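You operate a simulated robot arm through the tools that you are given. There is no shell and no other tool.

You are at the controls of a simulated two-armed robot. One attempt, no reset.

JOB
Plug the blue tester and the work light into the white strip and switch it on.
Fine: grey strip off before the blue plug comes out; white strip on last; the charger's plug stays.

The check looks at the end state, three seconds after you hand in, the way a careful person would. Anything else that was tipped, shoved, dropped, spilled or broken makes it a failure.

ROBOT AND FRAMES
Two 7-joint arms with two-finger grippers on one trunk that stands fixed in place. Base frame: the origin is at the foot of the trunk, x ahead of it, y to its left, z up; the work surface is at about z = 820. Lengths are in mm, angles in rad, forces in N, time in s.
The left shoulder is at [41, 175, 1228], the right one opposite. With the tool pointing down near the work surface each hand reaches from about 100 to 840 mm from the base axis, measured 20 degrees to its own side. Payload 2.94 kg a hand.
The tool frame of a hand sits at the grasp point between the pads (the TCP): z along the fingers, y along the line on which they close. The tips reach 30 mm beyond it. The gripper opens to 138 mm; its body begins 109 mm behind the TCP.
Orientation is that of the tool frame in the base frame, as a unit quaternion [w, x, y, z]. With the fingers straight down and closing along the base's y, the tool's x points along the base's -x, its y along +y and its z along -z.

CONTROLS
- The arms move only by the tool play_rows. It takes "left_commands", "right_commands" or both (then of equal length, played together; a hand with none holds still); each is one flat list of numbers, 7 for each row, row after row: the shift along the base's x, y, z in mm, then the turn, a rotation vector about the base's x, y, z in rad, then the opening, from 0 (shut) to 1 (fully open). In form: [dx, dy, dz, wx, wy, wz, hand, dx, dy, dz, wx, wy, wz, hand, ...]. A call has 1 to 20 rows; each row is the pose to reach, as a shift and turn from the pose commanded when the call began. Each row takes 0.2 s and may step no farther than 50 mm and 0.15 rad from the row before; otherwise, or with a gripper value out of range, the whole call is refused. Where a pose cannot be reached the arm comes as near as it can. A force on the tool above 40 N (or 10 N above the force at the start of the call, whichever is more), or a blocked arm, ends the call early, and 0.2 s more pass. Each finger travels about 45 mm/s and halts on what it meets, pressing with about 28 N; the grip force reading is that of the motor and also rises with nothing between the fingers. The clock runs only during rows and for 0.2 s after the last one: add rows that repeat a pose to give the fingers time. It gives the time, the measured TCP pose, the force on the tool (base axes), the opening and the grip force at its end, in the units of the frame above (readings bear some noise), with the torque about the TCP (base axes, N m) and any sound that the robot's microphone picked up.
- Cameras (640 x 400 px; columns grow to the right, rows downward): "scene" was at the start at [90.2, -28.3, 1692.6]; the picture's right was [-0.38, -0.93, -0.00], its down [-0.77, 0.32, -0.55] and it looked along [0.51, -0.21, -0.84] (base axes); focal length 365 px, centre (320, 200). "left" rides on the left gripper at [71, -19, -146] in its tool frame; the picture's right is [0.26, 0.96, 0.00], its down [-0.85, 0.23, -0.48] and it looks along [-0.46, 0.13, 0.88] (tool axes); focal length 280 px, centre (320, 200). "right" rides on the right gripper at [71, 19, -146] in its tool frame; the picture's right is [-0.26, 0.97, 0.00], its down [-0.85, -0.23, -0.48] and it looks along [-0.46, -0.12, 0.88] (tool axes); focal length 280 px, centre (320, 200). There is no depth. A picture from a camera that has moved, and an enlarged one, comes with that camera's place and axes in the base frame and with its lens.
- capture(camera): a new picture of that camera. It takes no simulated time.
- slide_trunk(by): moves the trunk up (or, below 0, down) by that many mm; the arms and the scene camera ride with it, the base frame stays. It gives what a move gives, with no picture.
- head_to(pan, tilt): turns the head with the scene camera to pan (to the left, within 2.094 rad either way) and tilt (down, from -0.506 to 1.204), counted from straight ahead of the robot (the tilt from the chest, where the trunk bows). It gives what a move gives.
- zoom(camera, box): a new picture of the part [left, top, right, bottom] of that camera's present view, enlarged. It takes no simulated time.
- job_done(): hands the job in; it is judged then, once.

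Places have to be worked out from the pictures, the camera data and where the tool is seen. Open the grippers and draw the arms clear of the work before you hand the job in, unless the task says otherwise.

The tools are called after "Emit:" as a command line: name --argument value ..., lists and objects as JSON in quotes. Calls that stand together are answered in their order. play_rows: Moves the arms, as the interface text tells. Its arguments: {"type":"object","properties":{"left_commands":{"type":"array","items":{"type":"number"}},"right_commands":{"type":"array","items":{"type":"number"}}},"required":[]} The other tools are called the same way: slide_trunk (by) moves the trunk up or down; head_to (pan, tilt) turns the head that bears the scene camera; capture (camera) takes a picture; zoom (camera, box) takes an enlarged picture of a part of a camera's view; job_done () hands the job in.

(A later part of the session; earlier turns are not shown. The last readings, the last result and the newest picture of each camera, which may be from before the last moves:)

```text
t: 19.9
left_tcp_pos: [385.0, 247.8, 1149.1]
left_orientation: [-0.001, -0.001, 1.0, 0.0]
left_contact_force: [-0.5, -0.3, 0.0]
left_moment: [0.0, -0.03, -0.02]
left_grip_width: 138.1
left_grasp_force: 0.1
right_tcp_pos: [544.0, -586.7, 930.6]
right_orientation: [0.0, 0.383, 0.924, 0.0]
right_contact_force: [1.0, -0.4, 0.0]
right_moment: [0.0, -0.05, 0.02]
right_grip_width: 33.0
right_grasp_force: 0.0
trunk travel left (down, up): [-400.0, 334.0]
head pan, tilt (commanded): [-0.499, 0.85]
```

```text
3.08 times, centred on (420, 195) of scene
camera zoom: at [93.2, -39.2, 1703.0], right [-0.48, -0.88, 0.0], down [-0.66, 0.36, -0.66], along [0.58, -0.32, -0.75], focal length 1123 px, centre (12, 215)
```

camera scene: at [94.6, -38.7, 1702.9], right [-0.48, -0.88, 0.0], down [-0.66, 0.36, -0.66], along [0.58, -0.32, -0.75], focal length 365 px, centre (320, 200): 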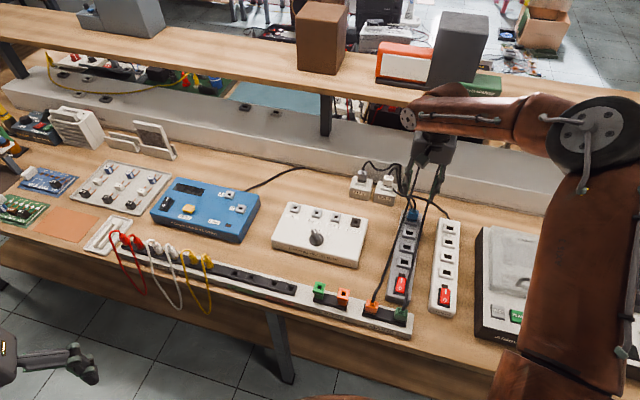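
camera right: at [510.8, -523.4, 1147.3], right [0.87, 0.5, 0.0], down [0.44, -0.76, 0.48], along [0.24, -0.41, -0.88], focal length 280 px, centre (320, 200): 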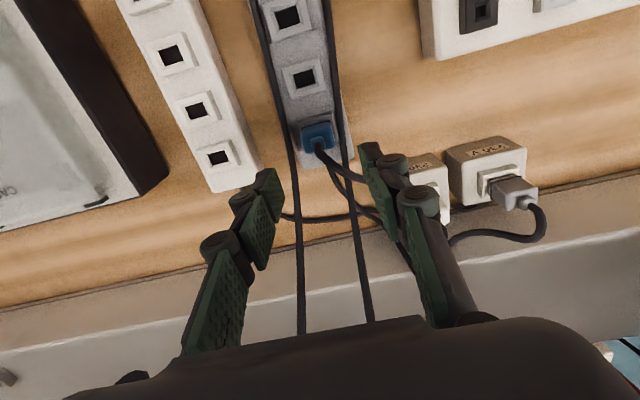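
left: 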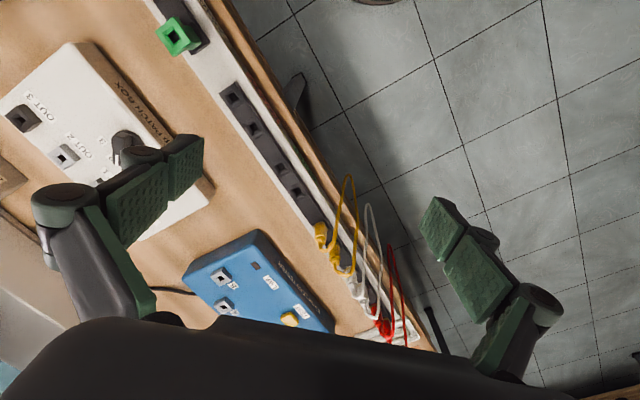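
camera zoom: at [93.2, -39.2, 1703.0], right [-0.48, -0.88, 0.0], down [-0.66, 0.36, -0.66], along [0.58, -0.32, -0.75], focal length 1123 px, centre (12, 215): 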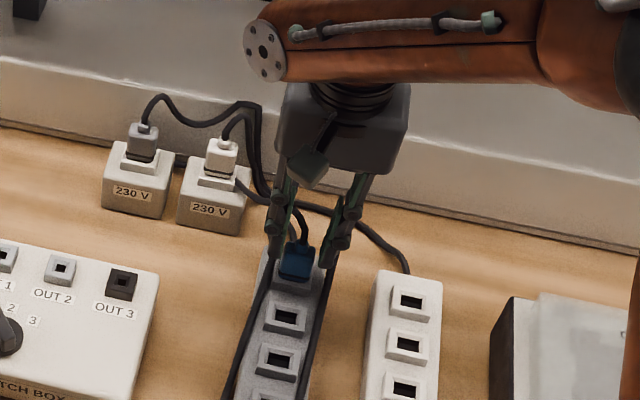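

The plug sits centred between the open fingers. I lower 20 mm further and close on it.

Emit:
play_rows --right_commands '[0.5, 0.5, -10, 0, 0, 0, 0.24, 0.5, 0.5, -20, 0, 0, 0, 0.24, 0.5, 0.5, -20, 0, 0, 0, 0.15, 0.5, 0.5, -20, 0, 0, 0, 0, 0.5, 0.5, -20, 0, 0, 0, 0, 0.5, 0.5, -20, 0, 0, 0, 0]'

Emit:
zoom --camera "right" --box '[230, 90, 420, 230]'

Emit:
zoom --camera "scene" --box '[370, 130, 470, 260]'

```text
t: 21.3
left_tcp_pos: [385.2, 247.6, 1149.5]
left_orientation: [-0.001, 0.0, 1.0, 0.001]
left_contact_force: [0.9, -0.3, -0.3]
left_moment: [-0.02, -0.04, 0.01]
left_grip_width: 137.9
left_grasp_force: 0.1
right_tcp_pos: [542.7, -583.7, 912.3]
right_orientation: [0.001, 0.382, 0.924, 0.0]
right_contact_force: [2.2, 0.3, 1.7]
right_moment: [-0.03, -0.08, 0.02]
right_grip_width: 28.2
right_grasp_force: 28.0
right hand out of reach, approached as far as the arm can: row 2, 3, 4, 5, 6
trunk travel left (down, up): [-400.0, 334.0]
head pan, tilt (commanded): [-0.499, 0.85]
```

```text
2.86 times, centred on (325, 160) of right
camera zoom: at [504.8, -520.7, 1059.1], right [0.87, 0.5, 0.0], down [0.44, -0.76, 0.48], along [0.24, -0.41, -0.88], focal length 801 px, centre (306, 314)
```

zoom: 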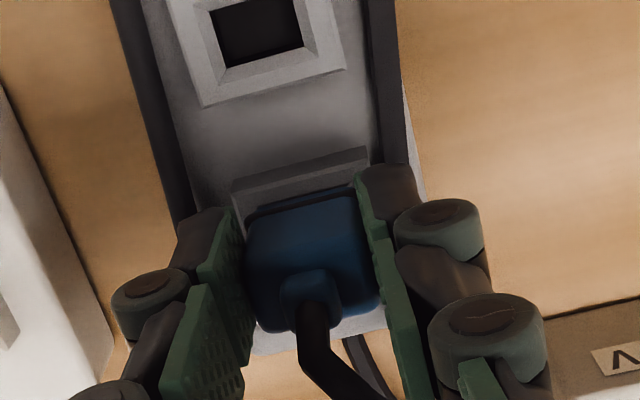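

```text
3.08 times, centred on (420, 195) of scene
camera zoom: at [93.9, -38.6, 1703.0], right [-0.48, -0.88, 0.0], down [-0.66, 0.36, -0.66], along [0.58, -0.32, -0.75], focal length 1123 px, centre (12, 215)
```

zoom: 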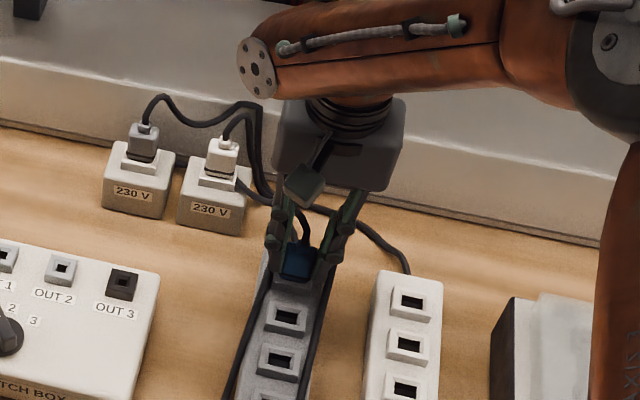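

The fingers hold something 28 mm wide with 28 N, so the plug is gripped; the arm is near its reach limit down here. I pull straight up in small steps.

Emit:
play_rows --right_commands '[-0.6, 1.1, 4, 0, 0, 0, 0, -0.6, 1.1, 8, 0, 0, 0, 0, -0.6, 1.1, 13, 0, 0, 0, 0, -0.6, 1.1, 19, 0, 0, 0, 0, -0.6, 1.1, 27, 0, 0, 0, 0, -0.6, 1.1, 37, 0, 0, 0, 0]'

Emit:
zoom --camera "right" --box '[230, 90, 420, 230]'

Emit:
zoom --camera "scene" --box '[370, 130, 470, 260]'

```text
t: 22.7
left_tcp_pos: [385.2, 247.6, 1150.6]
left_orientation: [0.0, 0.001, 1.0, 0.0]
left_contact_force: [-0.2, 0.6, 0.2]
left_moment: [0.02, -0.06, 0.0]
left_grip_width: 138.1
left_grasp_force: 0.2
right_tcp_pos: [539.8, -583.6, 949.6]
right_orientation: [-0.001, 0.382, 0.924, 0.001]
right_contact_force: [0.0, 0.2, -1.3]
right_moment: [-0.05, 0.0, -0.02]
right_grip_width: 28.0
right_grasp_force: 28.1
trunk travel left (down, up): [-400.0, 334.0]
head pan, tilt (commanded): [-0.499, 0.85]
```

```text
2.86 times, centred on (325, 160) of right
camera zoom: at [503.6, -520.0, 1096.2], right [0.87, 0.5, 0.0], down [0.44, -0.76, 0.48], along [0.24, -0.41, -0.88], focal length 801 px, centre (306, 314)
```

zoom: 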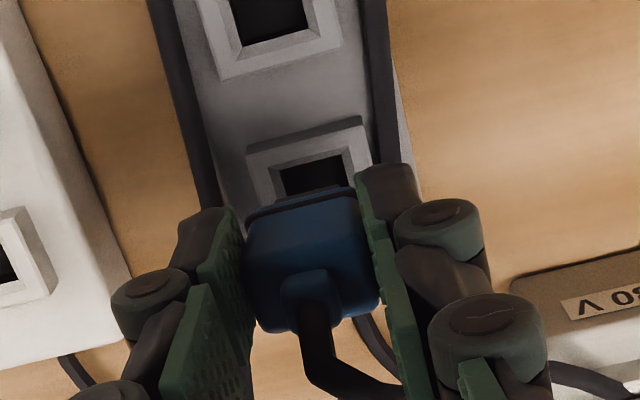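

```text
3.08 times, centred on (420, 195) of scene
camera zoom: at [93.5, -38.9, 1703.0], right [-0.48, -0.88, 0.0], down [-0.66, 0.36, -0.66], along [0.58, -0.32, -0.75], focal length 1123 px, centre (12, 215)
```

zoom: 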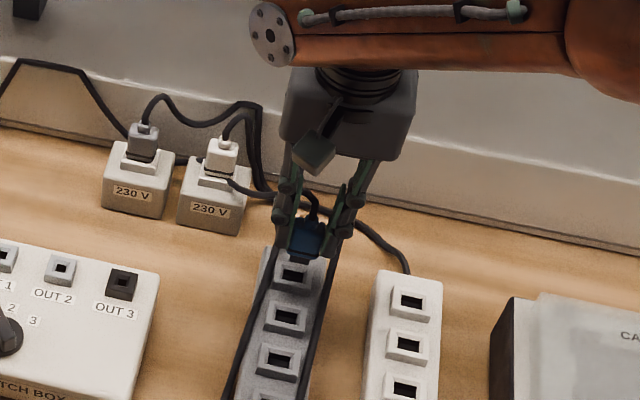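

The blue plug is out of the socket and held. I check the whole scene, in particular what the tester's cord is doing.

Emit:
capture --camera "scene"

Emit:
capture --camera "right"

Emit:
zoom --camera "scene" --box '[150, 120, 450, 280]'

```text
taken
camera scene: at [93.5, -38.9, 1703.0], right [-0.48, -0.88, 0.0], down [-0.66, 0.36, -0.66], along [0.58, -0.32, -0.75], focal length 365 px, centre (320, 200)
```

scene: 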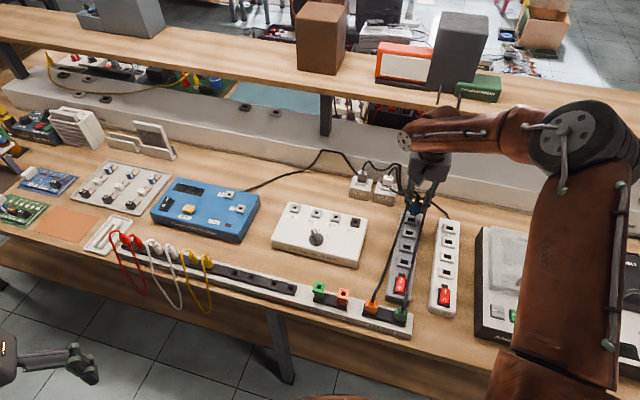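

```text
taken
camera right: at [503.6, -520.0, 1096.2], right [0.87, 0.5, 0.0], down [0.44, -0.76, 0.48], along [0.24, -0.41, -0.88], focal length 280 px, centre (320, 200)
```

right: 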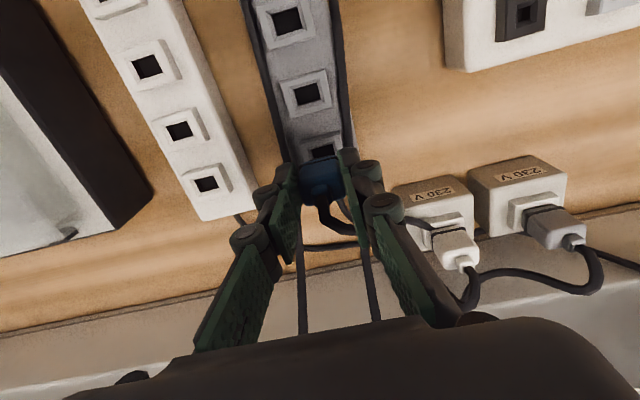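

```text
2.13 times, centred on (300, 200) of scene
camera zoom: at [93.5, -38.9, 1703.0], right [-0.48, -0.88, 0.0], down [-0.66, 0.36, -0.66], along [0.58, -0.32, -0.75], focal length 779 px, centre (363, 200)
```

zoom: 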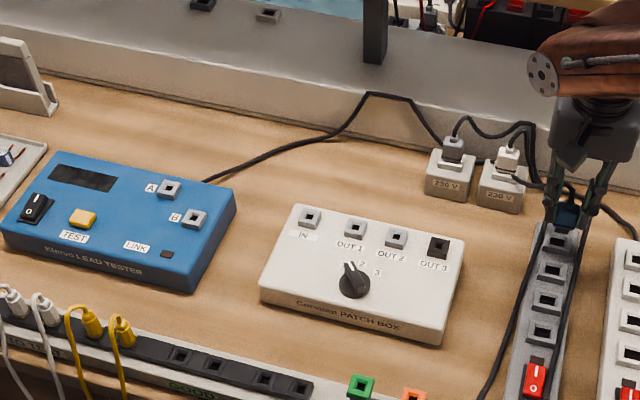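

There is slack in the tester's cord (it bows up by the wall), so the white strip is reachable. I zoom to measure the offset between the grey socket it came from and the white sockets in one picture.

Emit:
zoom --camera "right" --box '[120, 50, 360, 210]'

```text
2.50 times, centred on (240, 130) of right
camera zoom: at [503.6, -520.0, 1096.2], right [0.87, 0.5, 0.0], down [0.44, -0.76, 0.48], along [0.24, -0.41, -0.88], focal length 701 px, centre (520, 375)
```

zoom: 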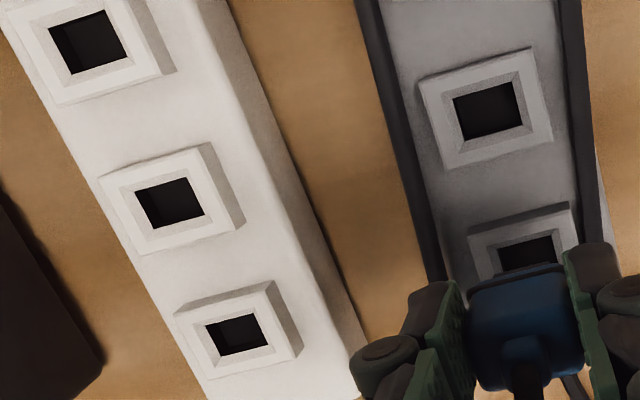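

Holes measured in one view put the white strip 110 mm to the right of the grey one with matching socket rows. I choose the third white socket (better reach), lift another 30 mm and carry the plug over there, staying above it to check alignment.

Emit:
play_rows --right_commands '[0, 0, 20, 0, 0, 0, 0, 0, 0, 35, 0, 0, 0, 0, -28, -11, 35, 0, 0, 0, 0, -56, -22, 35, 0, 0, 0, 0, -84, -32, 35, 0, 0, 0, 0, -112, -43, 35, 0, 0, 0, 0, -112, -43, 35, 0, 0, 0, 0]'

Emit:
capture --camera "right"

Emit:
capture --camera "scene"

Emit:
zoom --camera "right" --box '[230, 50, 420, 190]'

```text
t: 24.3
left_tcp_pos: [385.9, 248.1, 1149.1]
left_orientation: [-0.001, -0.001, 1.0, 0.0]
left_contact_force: [0.6, -0.3, 0.6]
left_moment: [-0.03, 0.01, -0.04]
left_grip_width: 138.1
left_grasp_force: 0.1
right_tcp_pos: [428.3, -626.6, 982.7]
right_orientation: [0.0, 0.383, 0.924, -0.002]
right_contact_force: [0.5, 0.4, 0.2]
right_moment: [-0.02, -0.01, -0.03]
right_grip_width: 28.1
right_grasp_force: 28.4
trunk travel left (down, up): [-400.0, 334.0]
head pan, tilt (commanded): [-0.499, 0.85]
```

```text
taken
camera right: at [392.4, -562.3, 1130.5], right [0.87, 0.5, 0.0], down [0.44, -0.76, 0.48], along [0.24, -0.41, -0.88], focal length 280 px, centre (320, 200)
```

right: 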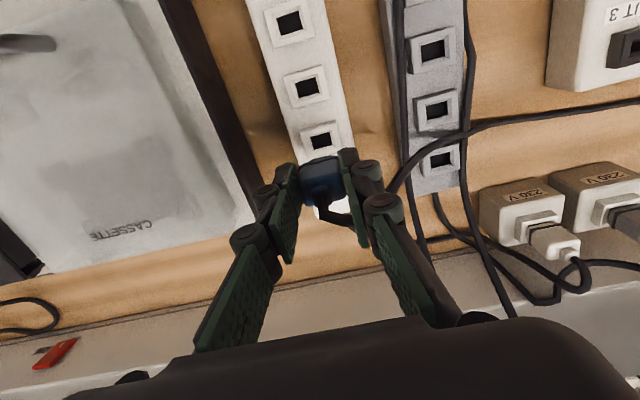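

```text
taken
camera scene: at [95.1, -37.5, 1702.9], right [-0.48, -0.88, 0.0], down [-0.66, 0.36, -0.66], along [0.58, -0.32, -0.75], focal length 365 px, centre (320, 200)
```

scene: 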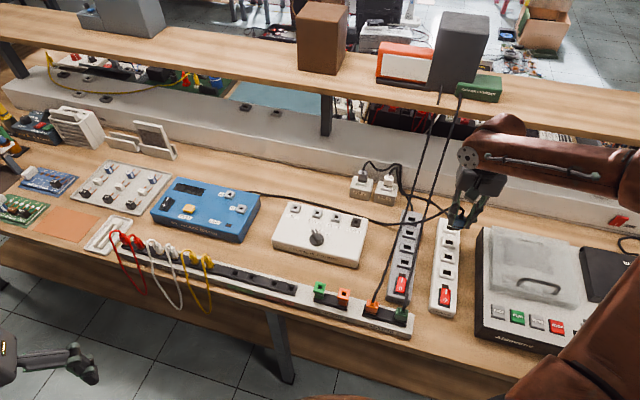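

```text
2.86 times, centred on (325, 120) of right
camera zoom: at [392.4, -562.3, 1130.5], right [0.87, 0.5, 0.0], down [0.44, -0.76, 0.48], along [0.24, -0.41, -0.88], focal length 801 px, centre (306, 429)
```

zoom: 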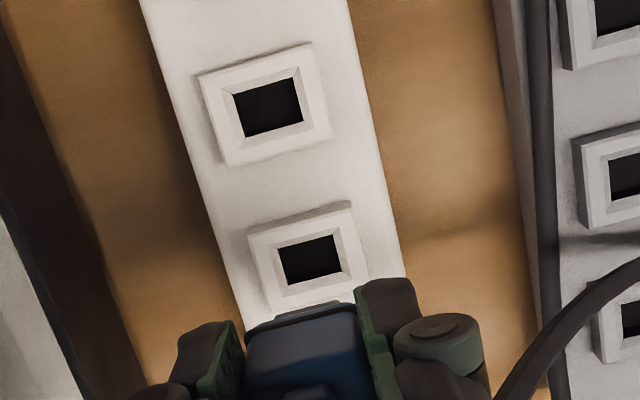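

The plug hangs over the white strip. The tester's cord has swung forward; I zoom to see whether it touches the patch box or pulls tight.

Emit:
zoom --camera "scene" --box '[220, 150, 480, 300]'

Emit:
zoom --camera "right" --box '[300, 60, 640, 330]'

```text
2.46 times, centred on (350, 225) of scene
camera zoom: at [95.1, -37.5, 1702.9], right [-0.48, -0.88, 0.0], down [-0.66, 0.36, -0.66], along [0.58, -0.32, -0.75], focal length 899 px, centre (246, 138)
```

zoom: 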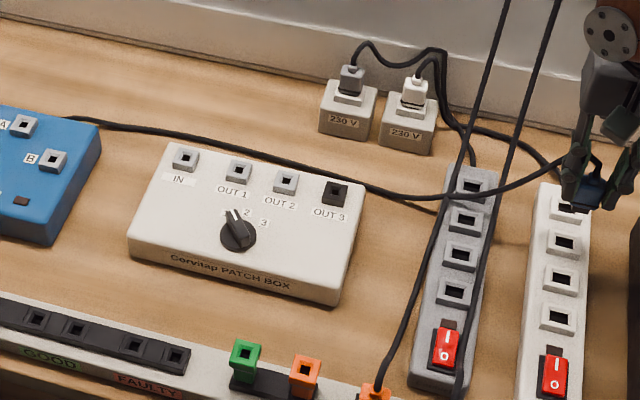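

```text
1.48 times, centred on (470, 195) of right
camera zoom: at [392.4, -562.3, 1130.5], right [0.87, 0.5, 0.0], down [0.44, -0.76, 0.48], along [0.24, -0.41, -0.88], focal length 415 px, centre (98, 207)
```

zoom: 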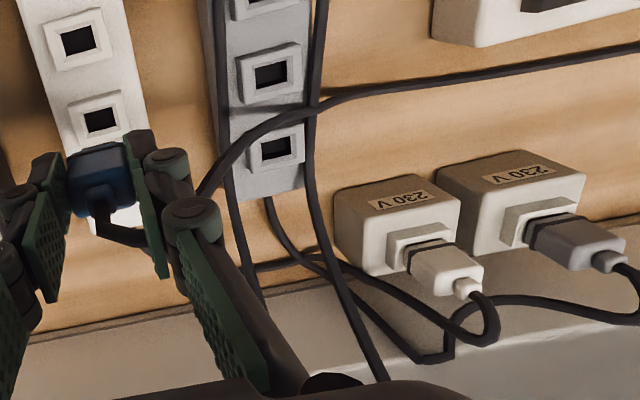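

The hole of the third socket lies within about 0.5 mm of where the plug's pins will come down (plug sits 5 mm beyond the TCP along the strip). I lower 48 mm and re-check before inserting.

Emit:
play_rows --right_commands '[0.3, 0.3, -20, 0, 0, 0, 0, 0.3, 0.3, -40, 0, 0, 0, 0, 0.3, 0.3, -48, 0, 0, 0, 0, 0.3, 0.3, -48, 0, 0, 0, 0]'

Emit:
zoom --camera "right" --box '[230, 70, 420, 210]'

Emit:
zoom --camera "scene" --box '[400, 160, 500, 290]'

```text
t: 25.3
left_tcp_pos: [385.4, 247.5, 1150.1]
left_orientation: [0.0, 0.0, 1.0, 0.0]
left_contact_force: [-0.1, -0.1, -0.4]
left_moment: [0.01, 0.0, -0.03]
left_grip_width: 137.9
left_grasp_force: 0.0
right_tcp_pos: [428.3, -626.8, 936.2]
right_orientation: [0.0, 0.383, 0.924, 0.0]
right_contact_force: [0.2, 0.0, 0.4]
right_moment: [-0.02, 0.01, 0.01]
right_grip_width: 28.2
right_grasp_force: 28.2
trunk travel left (down, up): [-400.0, 334.0]
head pan, tilt (commanded): [-0.499, 0.85]
```

```text
2.86 times, centred on (325, 140) of right
camera zoom: at [392.0, -562.6, 1083.0], right [0.87, 0.5, 0.0], down [0.44, -0.76, 0.48], along [0.24, -0.41, -0.88], focal length 801 px, centre (306, 371)
```

zoom: 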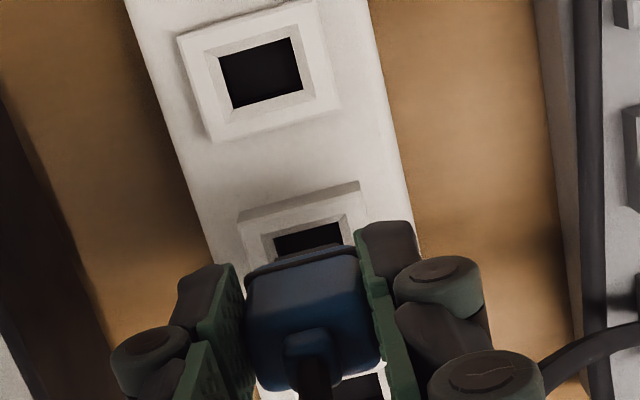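

```text
3.08 times, centred on (450, 225) of scene
camera zoom: at [93.5, -38.8, 1703.0], right [-0.48, -0.88, 0.0], down [-0.66, 0.36, -0.66], along [0.58, -0.32, -0.75], focal length 1123 px, centre (-80, 123)
```

zoom: 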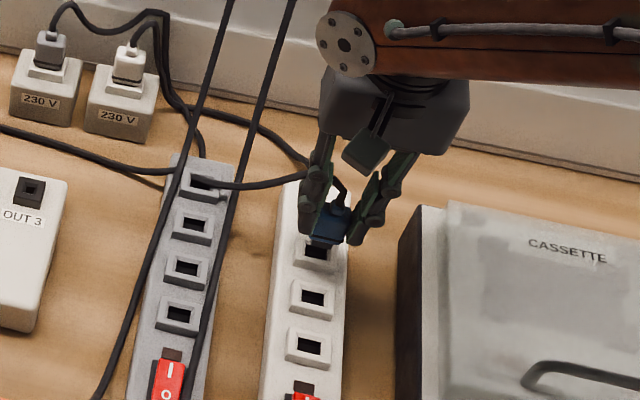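

Comparing with the reference view from when the plug was seated in the grey strip, I should move about 1 mm farther along the strip. I make that shift and insert with small downward steps.

Emit:
play_rows --right_commands '[0.7, -0.7, 0, 0, 0, 0, 0, 0.7, -0.7, -5, 0, 0, 0, 0, 0.7, -0.7, -9, 0, 0, 0, 0, 0.7, -0.7, -12, 0, 0, 0, 0, 0.7, -0.7, -15, 0, 0, 0, 0, 0.7, -0.7, -18, 0, 0, 0, 0, 0.7, -0.7, -21, 0, 0, 0, 0, 0.7, -0.7, -23, 0, 0, 0, 0]'

Emit:
zoom --camera "right" --box '[230, 70, 420, 210]'

Emit:
zoom --camera "scene" --box '[400, 160, 500, 290]'

```text
t: 27.1
left_tcp_pos: [385.5, 248.6, 1150.4]
left_orientation: [0.0, 0.0, 1.0, 0.0]
left_contact_force: [-0.3, -0.4, -0.2]
left_moment: [0.01, -0.02, 0.03]
left_grip_width: 138.2
left_grasp_force: 0.1
right_tcp_pos: [429.3, -627.8, 913.0]
right_orientation: [0.0, 0.383, 0.924, -0.001]
right_contact_force: [-1.9, 1.0, -1.3]
right_moment: [0.08, 0.08, -0.01]
right_grip_width: 28.0
right_grasp_force: 28.3
trunk travel left (down, up): [-400.0, 334.0]
head pan, tilt (commanded): [-0.499, 0.85]
```

```text
2.86 times, centred on (325, 140) of right
camera zoom: at [392.6, -563.3, 1059.9], right [0.87, 0.5, 0.0], down [0.44, -0.76, 0.48], along [0.24, -0.41, -0.88], focal length 801 px, centre (306, 371)
```

zoom: 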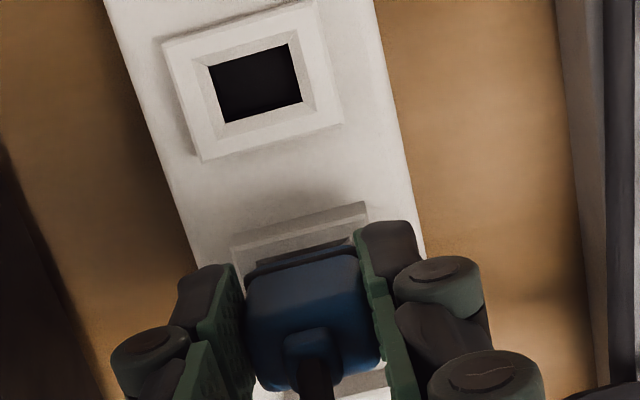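

```text
3.08 times, centred on (450, 225) of scene
camera zoom: at [93.3, -38.6, 1703.0], right [-0.48, -0.88, 0.0], down [-0.66, 0.36, -0.66], along [0.58, -0.32, -0.75], focal length 1123 px, centre (-80, 123)
```

zoom: 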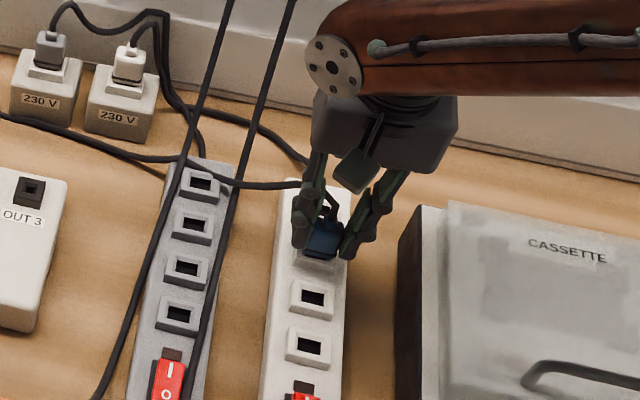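

The pins went in with almost no force and z is at 913, about the seated height. I press a little further to be sure it is fully home.

Emit:
play_rows --right_commands '[0, 0, -1.5, 0, 0, 0, 0, 0, 0, -3, 0, 0, 0, 0, 0, 0, -4.5, 0, 0, 0, 0, 0, 0, -6, 0, 0, 0, 0]'

Emit:
zoom --camera "right" --box '[230, 90, 420, 230]'

```text
t: 28.1
left_tcp_pos: [383.6, 248.0, 1151.6]
left_orientation: [0.0, 0.0, 1.0, 0.0]
left_contact_force: [0.7, -1.2, 0.1]
left_moment: [-0.02, 0.0, 0.02]
left_grip_width: 137.9
left_grasp_force: 0.1
right_tcp_pos: [429.6, -628.1, 908.8]
right_orientation: [0.002, 0.382, 0.924, 0.0]
right_contact_force: [-3.3, -5.4, 22.2]
right_moment: [-0.28, 0.06, -0.01]
right_grip_width: 28.3
right_grasp_force: 27.9
trunk travel left (down, up): [-400.0, 334.0]
head pan, tilt (commanded): [-0.499, 0.85]
```

```text
2.86 times, centred on (325, 160) of right
camera zoom: at [392.3, -562.7, 1056.0], right [0.87, 0.5, 0.0], down [0.44, -0.76, 0.48], along [0.24, -0.41, -0.88], focal length 801 px, centre (306, 314)
```

zoom: 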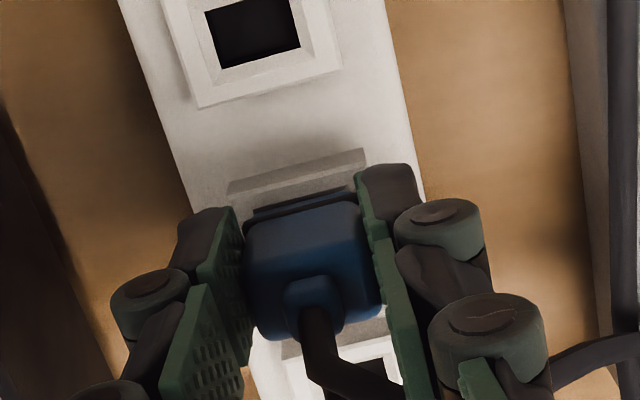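

It is seated: 22 N push-back and the seam is against the socket rim. I release by opening slightly, then rise straight up slowly and check that the plug and cord stay.

Emit:
play_rows --right_commands '[0, 0, 2, 0, 0, 0, 0.1, 0, 0, 3, 0, 0, 0, 0.25, 0, 0, 3, 0, 0, 0, 0.33, 0, 0, 3, 0, 0, 0, 0.33, 0, 0, 3, 0, 0, 0, 0.33]'

Emit:
zoom --camera "right" --box '[200, 90, 440, 250]'

Emit:
zoom --camera "scene" --box '[400, 160, 500, 290]'

```text
t: 29.3
left_tcp_pos: [385.9, 247.0, 1150.2]
left_orientation: [0.001, 0.0, 1.0, 0.0]
left_contact_force: [-0.5, 0.0, -0.2]
left_moment: [0.02, 0.01, 0.0]
left_grip_width: 137.9
left_grasp_force: 0.0
right_tcp_pos: [429.6, -627.4, 910.7]
right_orientation: [0.0, 0.383, 0.924, -0.001]
right_contact_force: [-0.4, -0.3, -0.2]
right_moment: [0.0, 0.01, -0.03]
right_grip_width: 45.7
right_grasp_force: 0.1
trunk travel left (down, up): [-400.0, 334.0]
head pan, tilt (commanded): [-0.499, 0.85]
```

```text
2.50 times, centred on (320, 170) of right
camera zoom: at [393.0, -563.2, 1057.2], right [0.87, 0.5, 0.0], down [0.44, -0.76, 0.48], along [0.24, -0.41, -0.88], focal length 701 px, centre (320, 275)
```

zoom: 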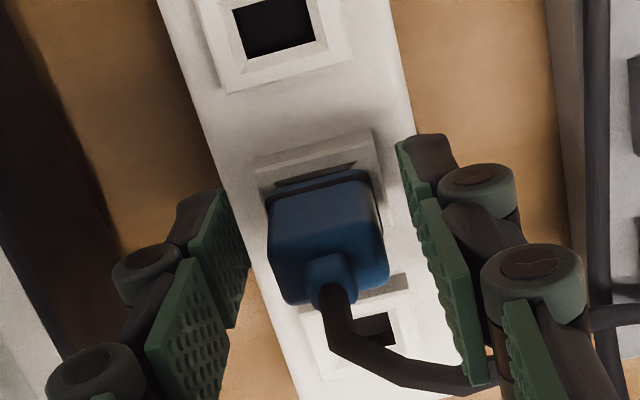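

```text
3.08 times, centred on (450, 225) of scene
camera zoom: at [93.8, -38.9, 1703.0], right [-0.48, -0.88, 0.0], down [-0.66, 0.36, -0.66], along [0.58, -0.32, -0.75], focal length 1123 px, centre (-80, 123)
```

zoom: 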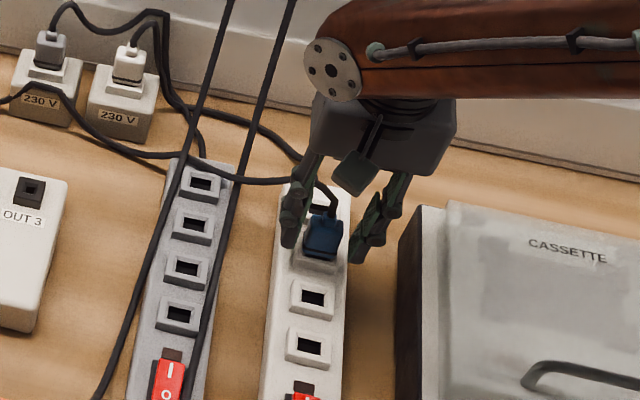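

The plug stands by itself in the socket and the fingers are clear. I rise straight up and then inspect how well it sits.

Emit:
play_rows --right_commands '[0, 0, 10, 0, 0, 0, 0.33, 0, 0, 25, 0, 0, 0, 0.33, 0, 0, 50, 0, 0, 0, 0.33, 0, 0, 90, 0, 0, 0, 0.33]'

Emit:
zoom --camera "right" --box '[230, 90, 420, 210]'

Emit:
capture --camera "scene"

Emit:
zoom --camera "scene" --box '[390, 180, 490, 290]'

```text
t: 30.3
left_tcp_pos: [383.8, 248.0, 1149.7]
left_orientation: [0.0, 0.0, 1.0, 0.0]
left_contact_force: [-0.3, 0.3, -0.6]
left_moment: [0.0, 0.01, -0.03]
left_grip_width: 138.1
left_grasp_force: 0.1
right_tcp_pos: [429.4, -629.2, 1000.2]
right_orientation: [-0.001, 0.382, 0.924, 0.001]
right_contact_force: [-0.1, -0.2, -0.8]
right_moment: [0.01, -0.02, 0.04]
right_grip_width: 45.3
right_grasp_force: 0.0
trunk travel left (down, up): [-400.0, 334.0]
head pan, tilt (commanded): [-0.499, 0.85]
```

```text
3.33 times, centred on (325, 150) of right
camera zoom: at [392.1, -564.3, 1146.9], right [0.87, 0.5, 0.0], down [0.44, -0.76, 0.47], along [0.24, -0.41, -0.88], focal length 935 px, centre (303, 367)
```

zoom: 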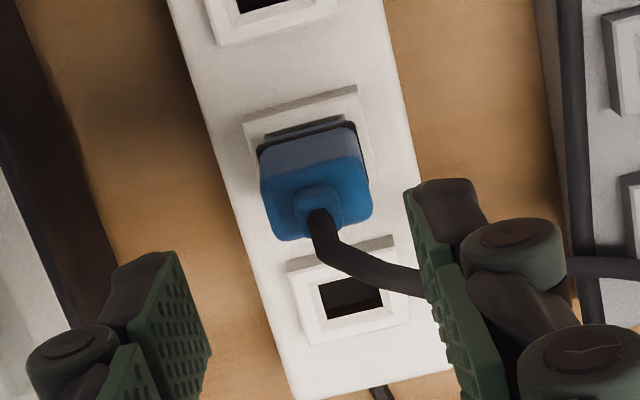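

```text
taken
camera scene: at [92.8, -39.2, 1703.1], right [-0.48, -0.88, 0.0], down [-0.66, 0.36, -0.66], along [0.58, -0.32, -0.75], focal length 365 px, centre (320, 200)
```

scene: 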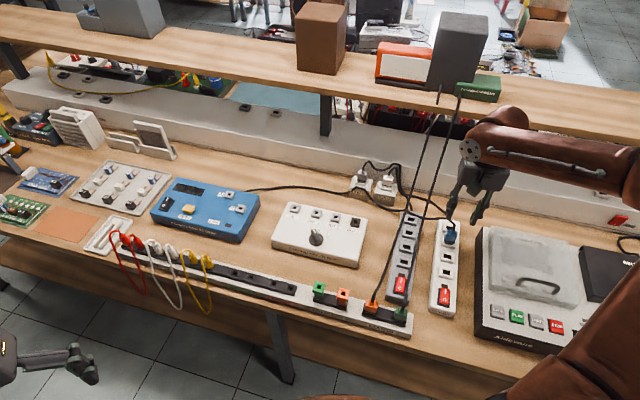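

```text
3.64 times, centred on (440, 235) of scene
camera zoom: at [92.8, -39.2, 1703.1], right [-0.48, -0.88, 0.0], down [-0.66, 0.36, -0.66], along [0.58, -0.32, -0.75], focal length 1327 px, centre (-116, 73)
```

zoom: 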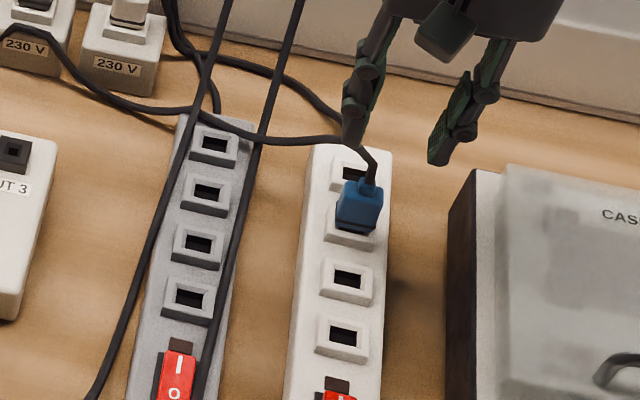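

I want a closer look at how the plug sits compared with its original seat, so I zoom in strongly from both cameras.

Emit:
zoom --camera "scene" --box '[430, 205, 470, 250]'

Emit:
zoom --camera "right" --box '[290, 100, 370, 180]'

```text
8.89 times, centred on (450, 228) of scene
camera zoom: at [92.8, -39.2, 1703.1], right [-0.48, -0.88, 0.0], down [-0.66, 0.36, -0.66], along [0.58, -0.32, -0.75], focal length 3245 px, centre (-836, -44)
```

zoom: 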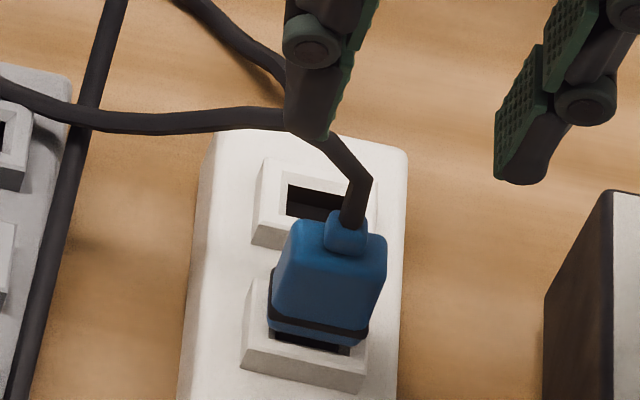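

```text
5.00 times, centred on (330, 140) of right
camera zoom: at [392.1, -564.3, 1146.9], right [0.87, 0.5, 0.0], down [0.44, -0.76, 0.47], along [0.24, -0.41, -0.88], focal length 1402 px, centre (270, 500)
```

zoom: 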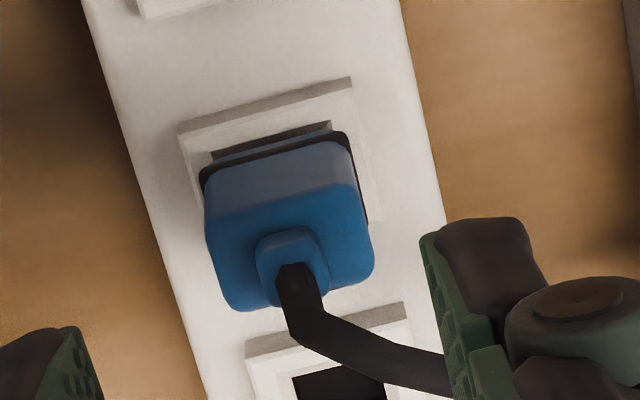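

After release the plug seems to have shifted a couple of millimetres, so I want a lower, frontal look. I pull the hand back toward me along the strip and tilt it so its camera looks forward at the plug.

Emit:
play_rows --right_commands '[-19, 19, 10, 0, 0, 0, 0.33, -38, 38, 10, -0.088, -0.088, 0, 0.33, -57, 57, 10, -0.177, -0.177, 0, 0.33, -76, 76, 5, -0.265, -0.265, 0, 0.33, -76, 76, 0, -0.354, -0.354, 0, 0.33]'

Emit:
capture --camera "right"

Emit:
zoom --camera "right" --box '[270, 100, 390, 200]'

```text
t: 31.5
left_tcp_pos: [386.4, 249.4, 1149.3]
left_orientation: [-0.001, 0.0, 1.0, -0.001]
left_contact_force: [0.0, 0.1, -0.1]
left_moment: [-0.07, 0.03, -0.03]
left_grip_width: 137.9
left_grasp_force: 0.0
right_tcp_pos: [356.1, -563.8, 1009.1]
right_orientation: [0.22, 0.383, 0.892, -0.097]
right_contact_force: [0.3, 1.0, -0.3]
right_moment: [0.01, -0.01, 0.02]
right_grip_width: 45.5
right_grasp_force: 0.0
right hand out of reach, approached as far as the arm can: row 5
trunk travel left (down, up): [-400.0, 334.0]
head pan, tilt (commanded): [-0.499, 0.85]
```

```text
taken
camera right: at [279.9, -455.6, 1105.4], right [0.86, 0.5, 0.12], down [0.2, -0.54, 0.82], along [0.47, -0.68, -0.56], focal length 280 px, centre (320, 200)
```

right: 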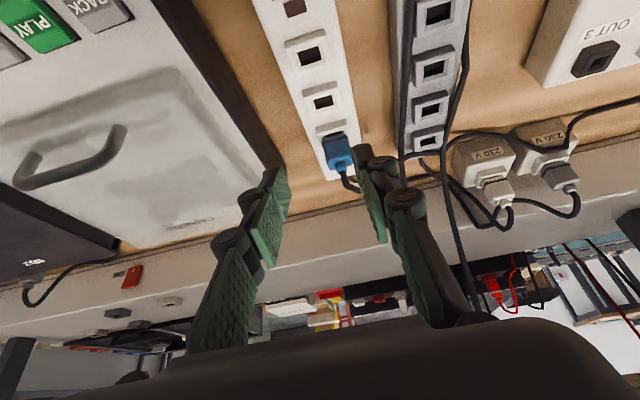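

```text
4.00 times, centred on (330, 150) of right
camera zoom: at [279.9, -455.6, 1105.4], right [0.86, 0.5, 0.12], down [0.2, -0.54, 0.82], along [0.47, -0.68, -0.56], focal length 1122 px, centre (280, 400)
```

zoom: 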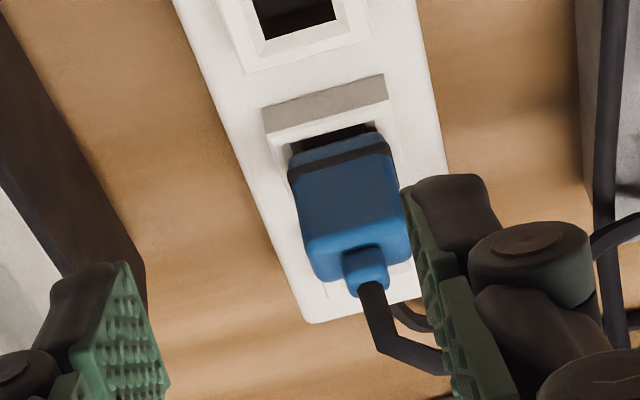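

From this lower view part of the hole shows in front of the plug and its cord boss triangulates to about z≈919, so it is roughly 6 mm short of home. I'll bring the hand upright again above it, centred on the plug this time, to regrip and press it in.

Emit:
play_rows --right_commands '[15, -13, 5, 0.088, 0.084, 0.006, 0.33, 30, -26, 5, 0.176, 0.168, 0.012, 0.33, 46, -40, 0, 0.263, 0.252, 0.019, 0.33, 62, -54, 0, 0.351, 0.336, 0.025, 0.33, 77.6, -66.7, -10, 0.351, 0.336, 0.025, 0.33, 77.6, -66.7, -10, 0.351, 0.336, 0.025, 0.33]'

Emit:
zoom --camera "right" --box '[230, 90, 420, 210]'

```text
t: 32.9
left_tcp_pos: [384.6, 248.0, 1149.9]
left_orientation: [0.0, 0.0, 1.0, 0.0]
left_contact_force: [0.1, -0.5, 0.5]
left_moment: [0.05, 0.02, 0.01]
left_grip_width: 138.1
left_grasp_force: 0.1
right_tcp_pos: [431.1, -634.7, 996.6]
right_orientation: [0.01, 0.373, 0.928, 0.006]
right_contact_force: [-1.2, -0.2, -0.8]
right_moment: [0.0, -0.02, -0.03]
right_grip_width: 45.4
right_grasp_force: 0.1
trunk travel left (down, up): [-400.0, 334.0]
head pan, tilt (commanded): [-0.499, 0.85]
```

```text
3.33 times, centred on (325, 150) of right
camera zoom: at [390.1, -571.0, 1142.9], right [0.86, 0.52, 0.02], down [0.44, -0.75, 0.48], along [0.26, -0.41, -0.87], focal length 935 px, centre (303, 367)
```

zoom: 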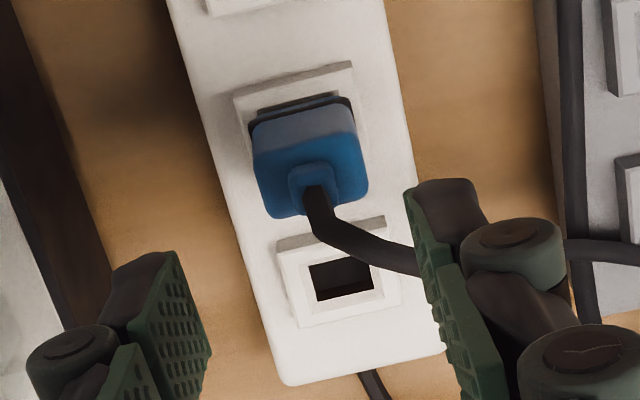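

The hand came back with a slight twist (about 0.02 rad) and a few millimetres off. I correct both and re-measure before descending.

Emit:
play_rows --right_commands '[2.6, 4.2, 0, 0, 0.02, -0.023, 0.33, 2.6, 4.2, 0, 0, 0.02, -0.023, 0.33]'

Emit:
zoom --camera "right" --box '[270, 90, 370, 190]'

```text
t: 33.5
left_tcp_pos: [384.7, 246.7, 1149.0]
left_orientation: [0.0, 0.0, 1.0, 0.001]
left_contact_force: [-0.9, -0.2, 0.2]
left_moment: [0.03, 0.0, -0.03]
left_grip_width: 138.0
left_grasp_force: 0.1
right_tcp_pos: [433.8, -630.0, 995.8]
right_orientation: [0.001, 0.383, 0.924, 0.003]
right_contact_force: [0.0, 0.2, 0.4]
right_moment: [0.06, -0.02, -0.01]
right_grip_width: 45.5
right_grasp_force: 0.1
trunk travel left (down, up): [-400.0, 334.0]
head pan, tilt (commanded): [-0.499, 0.85]
```

```text
4.00 times, centred on (320, 140) of right
camera zoom: at [397.3, -566.2, 1143.4], right [0.87, 0.5, 0.0], down [0.43, -0.76, 0.48], along [0.24, -0.41, -0.88], focal length 1122 px, centre (320, 440)
```

zoom: 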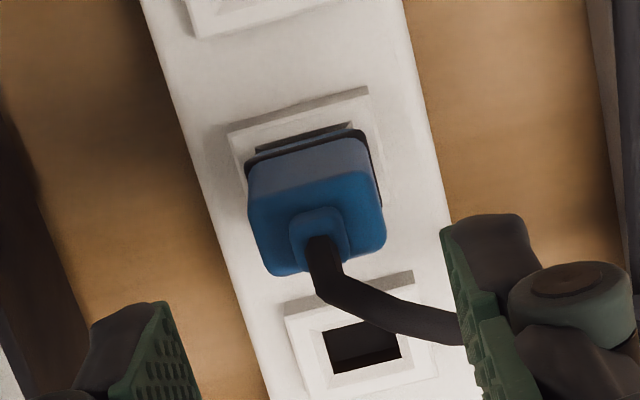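

Now well centred and square. I descend around the plug, close on it, and keep the height for a first look.

Emit:
play_rows --right_commands '[0, 0, -25, 0, 0, 0, 0.33, 0, 0, -55, 0, 0, 0, 0.33, 0, 0, -75, 0, 0, 0, 0.33, 0, 0, -82, 0, 0, 0, 0.33, 0, 0, -82, 0, 0, 0, 0.1, 0, 0, -82, 0, 0, 0, 0, 0, 0, -82, 0, 0, 0, 0]'

Emit:
zoom --camera "right" --box '[230, 90, 420, 230]'

```text
t: 35.1
left_tcp_pos: [385.5, 247.6, 1149.5]
left_orientation: [-0.001, 0.0, 1.0, 0.0]
left_contact_force: [0.3, -0.4, 0.4]
left_moment: [0.02, -0.01, 0.02]
left_grip_width: 138.1
left_grasp_force: 0.2
right_tcp_pos: [433.9, -630.7, 913.9]
right_orientation: [0.001, 0.384, 0.923, 0.001]
right_contact_force: [-3.8, -4.2, -0.6]
right_moment: [-0.18, 0.13, -0.01]
right_grip_width: 28.6
right_grasp_force: 28.4
trunk travel left (down, up): [-400.0, 334.0]
head pan, tilt (commanded): [-0.499, 0.85]
```

```text
2.86 times, centred on (325, 160) of right
camera zoom: at [396.6, -566.1, 1061.1], right [0.87, 0.5, 0.0], down [0.44, -0.76, 0.48], along [0.24, -0.41, -0.88], focal length 801 px, centre (306, 314)
```

zoom: 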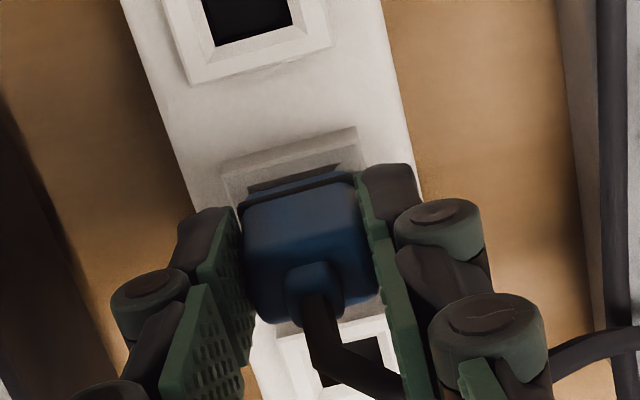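

Gripped; the 5 N sideways reaction says the plug sits slightly too far left, so I ease 0.8 mm to the right and press down gently in small steps.

Emit:
play_rows --right_commands '[-0.6, -0.6, 0, 0, 0, 0, 0, -0.6, -0.6, -2, 0, 0, 0, 0, -0.6, -0.6, -4, 0, 0, 0, 0, -0.6, -0.6, -6, 0, 0, 0, 0]'

Emit:
zoom --camera "right" --box '[230, 90, 420, 230]'

```text
t: 36.1
left_tcp_pos: [383.2, 249.3, 1150.2]
left_orientation: [0.001, 0.0, 1.0, 0.0]
left_contact_force: [-0.7, 0.0, -0.1]
left_moment: [0.03, -0.03, -0.03]
left_grip_width: 137.9
left_grasp_force: 0.2
right_tcp_pos: [432.1, -629.1, 910.7]
right_orientation: [0.002, 0.383, 0.924, 0.0]
right_contact_force: [-9.4, -10.3, 22.3]
right_moment: [-0.47, 0.23, -0.04]
right_grip_width: 28.1
right_grasp_force: 28.1
trunk travel left (down, up): [-400.0, 334.0]
head pan, tilt (commanded): [-0.499, 0.85]
```

```text
2.86 times, centred on (325, 160) of right
camera zoom: at [395.5, -565.7, 1056.7], right [0.87, 0.5, 0.0], down [0.43, -0.76, 0.48], along [0.24, -0.41, -0.88], focal length 801 px, centre (306, 314)
```

zoom: 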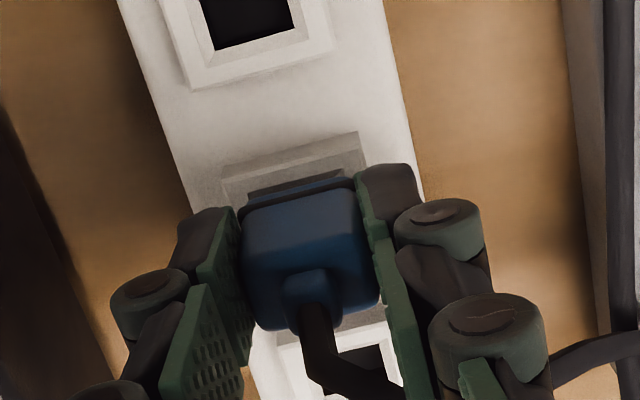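

The socket pushes the plug to the right (14 N along -e1) while resisting downward: the pins ride on the left bevel. I ease up 3 mm, shift 2 mm to the right, and press again.

Emit:
play_rows --right_commands '[0, 0, 4, 0, 0, 0, 0, -1.4, -1.4, 4, 0, 0, 0, 0, -1.4, -1.4, 2, 0, 0, 0, 0, -1.4, -1.4, 0, 0, 0, 0, 0, -1.4, -1.4, -1, 0, 0, 0, 0]'

Emit:
zoom --camera "right" --box '[230, 90, 420, 230]'

```text
t: 37.3
left_tcp_pos: [383.9, 249.1, 1150.8]
left_orientation: [0.0, 0.0, 1.0, 0.0]
left_contact_force: [-0.3, -0.4, 0.7]
left_moment: [0.03, -0.01, 0.01]
left_grip_width: 138.0
left_grasp_force: 0.1
right_tcp_pos: [432.3, -628.8, 909.8]
right_orientation: [0.002, 0.382, 0.924, 0.001]
right_contact_force: [-5.8, -1.7, 20.8]
right_moment: [-0.06, 0.17, -0.01]
right_grip_width: 28.4
right_grasp_force: 28.2
trunk travel left (down, up): [-400.0, 334.0]
head pan, tilt (commanded): [-0.499, 0.85]
```

```text
2.86 times, centred on (325, 160) of right
camera zoom: at [395.0, -566.1, 1056.6], right [0.87, 0.5, 0.0], down [0.43, -0.76, 0.48], along [0.24, -0.41, -0.88], focal length 801 px, centre (306, 314)
```

zoom: 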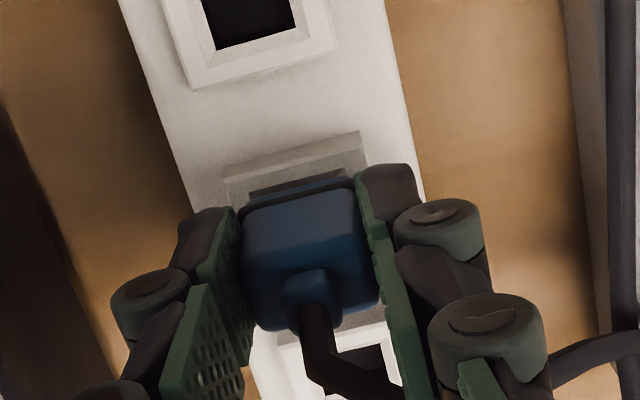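

Sideways load is small now but there is still 21 N vertical resistance. I look closely from the scene camera to see how far the plug stands above the rim.

Emit:
zoom --camera "scene" --box '[430, 205, 470, 250]'

Emit:
zoom --camera "right" --box '[290, 120, 380, 210]'

```text
8.89 times, centred on (450, 228) of scene
camera zoom: at [91.4, -37.0, 1703.4], right [-0.48, -0.88, 0.0], down [-0.66, 0.36, -0.66], along [0.58, -0.32, -0.75], focal length 3245 px, centre (-836, -44)
```

zoom: 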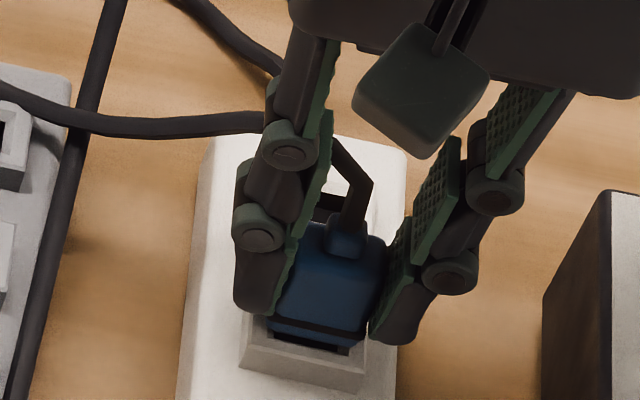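

```text
4.44 times, centred on (335, 165) of right
camera zoom: at [395.0, -566.1, 1056.6], right [0.87, 0.5, 0.0], down [0.43, -0.76, 0.48], along [0.24, -0.41, -0.88], focal length 1246 px, centre (253, 356)
```

zoom: 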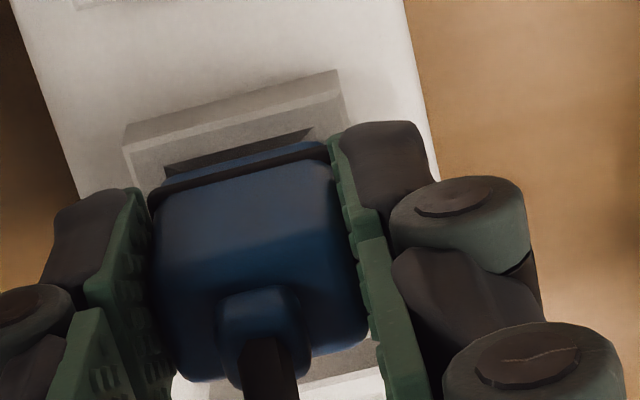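

All three presses stopped with the fingertips at z≈880 at about 21 N – that is the tips landing on the socket rim, not the plug bottoming. I release, regrip about 13 mm higher on the plug (tips clear of the rim), re-centred, so that a push really goes into the plug.

Emit:
play_rows --right_commands '[0, 0, 3, 0, 0, 0, 0, 0, 0, 3, 0, 0, 0, 0.33, 0, 0, 3, 0, 0, 0, 0.33, 1.1, 1.1, 8, 0, 0, 0, 0.33, 1.1, 1.1, 15, 0, 0, 0, 0.33, 1.1, 1.1, 15, 0, 0, 0, 0.33]'

Emit:
zoom --camera "right" --box '[270, 110, 390, 210]'

Emit:
zoom --camera "scene" --box '[430, 205, 470, 250]'

```text
t: 38.7
left_tcp_pos: [385.4, 247.8, 1149.6]
left_orientation: [0.001, 0.0, 1.0, 0.0]
left_contact_force: [0.1, -0.4, -0.5]
left_moment: [0.02, -0.01, 0.02]
left_grip_width: 138.3
left_grasp_force: 0.0
right_tcp_pos: [433.6, -630.0, 923.0]
right_orientation: [0.001, 0.383, 0.924, 0.001]
right_contact_force: [0.9, 0.1, -0.5]
right_moment: [-0.01, -0.02, 0.03]
right_grip_width: 45.7
right_grasp_force: 0.2
trunk travel left (down, up): [-400.0, 334.0]
head pan, tilt (commanded): [-0.499, 0.85]
```

```text
4.00 times, centred on (330, 160) of right
camera zoom: at [396.8, -565.9, 1069.4], right [0.87, 0.5, 0.0], down [0.44, -0.76, 0.48], along [0.24, -0.41, -0.88], focal length 1122 px, centre (280, 360)
```

zoom: 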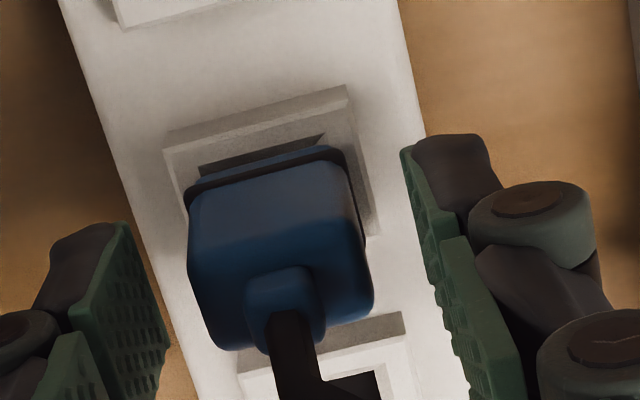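

```text
8.89 times, centred on (450, 228) of scene
camera zoom: at [93.8, -39.1, 1703.0], right [-0.48, -0.88, 0.0], down [-0.66, 0.36, -0.66], along [0.58, -0.32, -0.75], focal length 3245 px, centre (-836, -44)
```

zoom: 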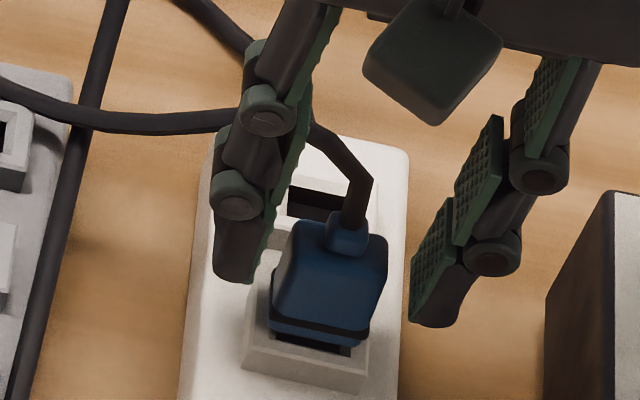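

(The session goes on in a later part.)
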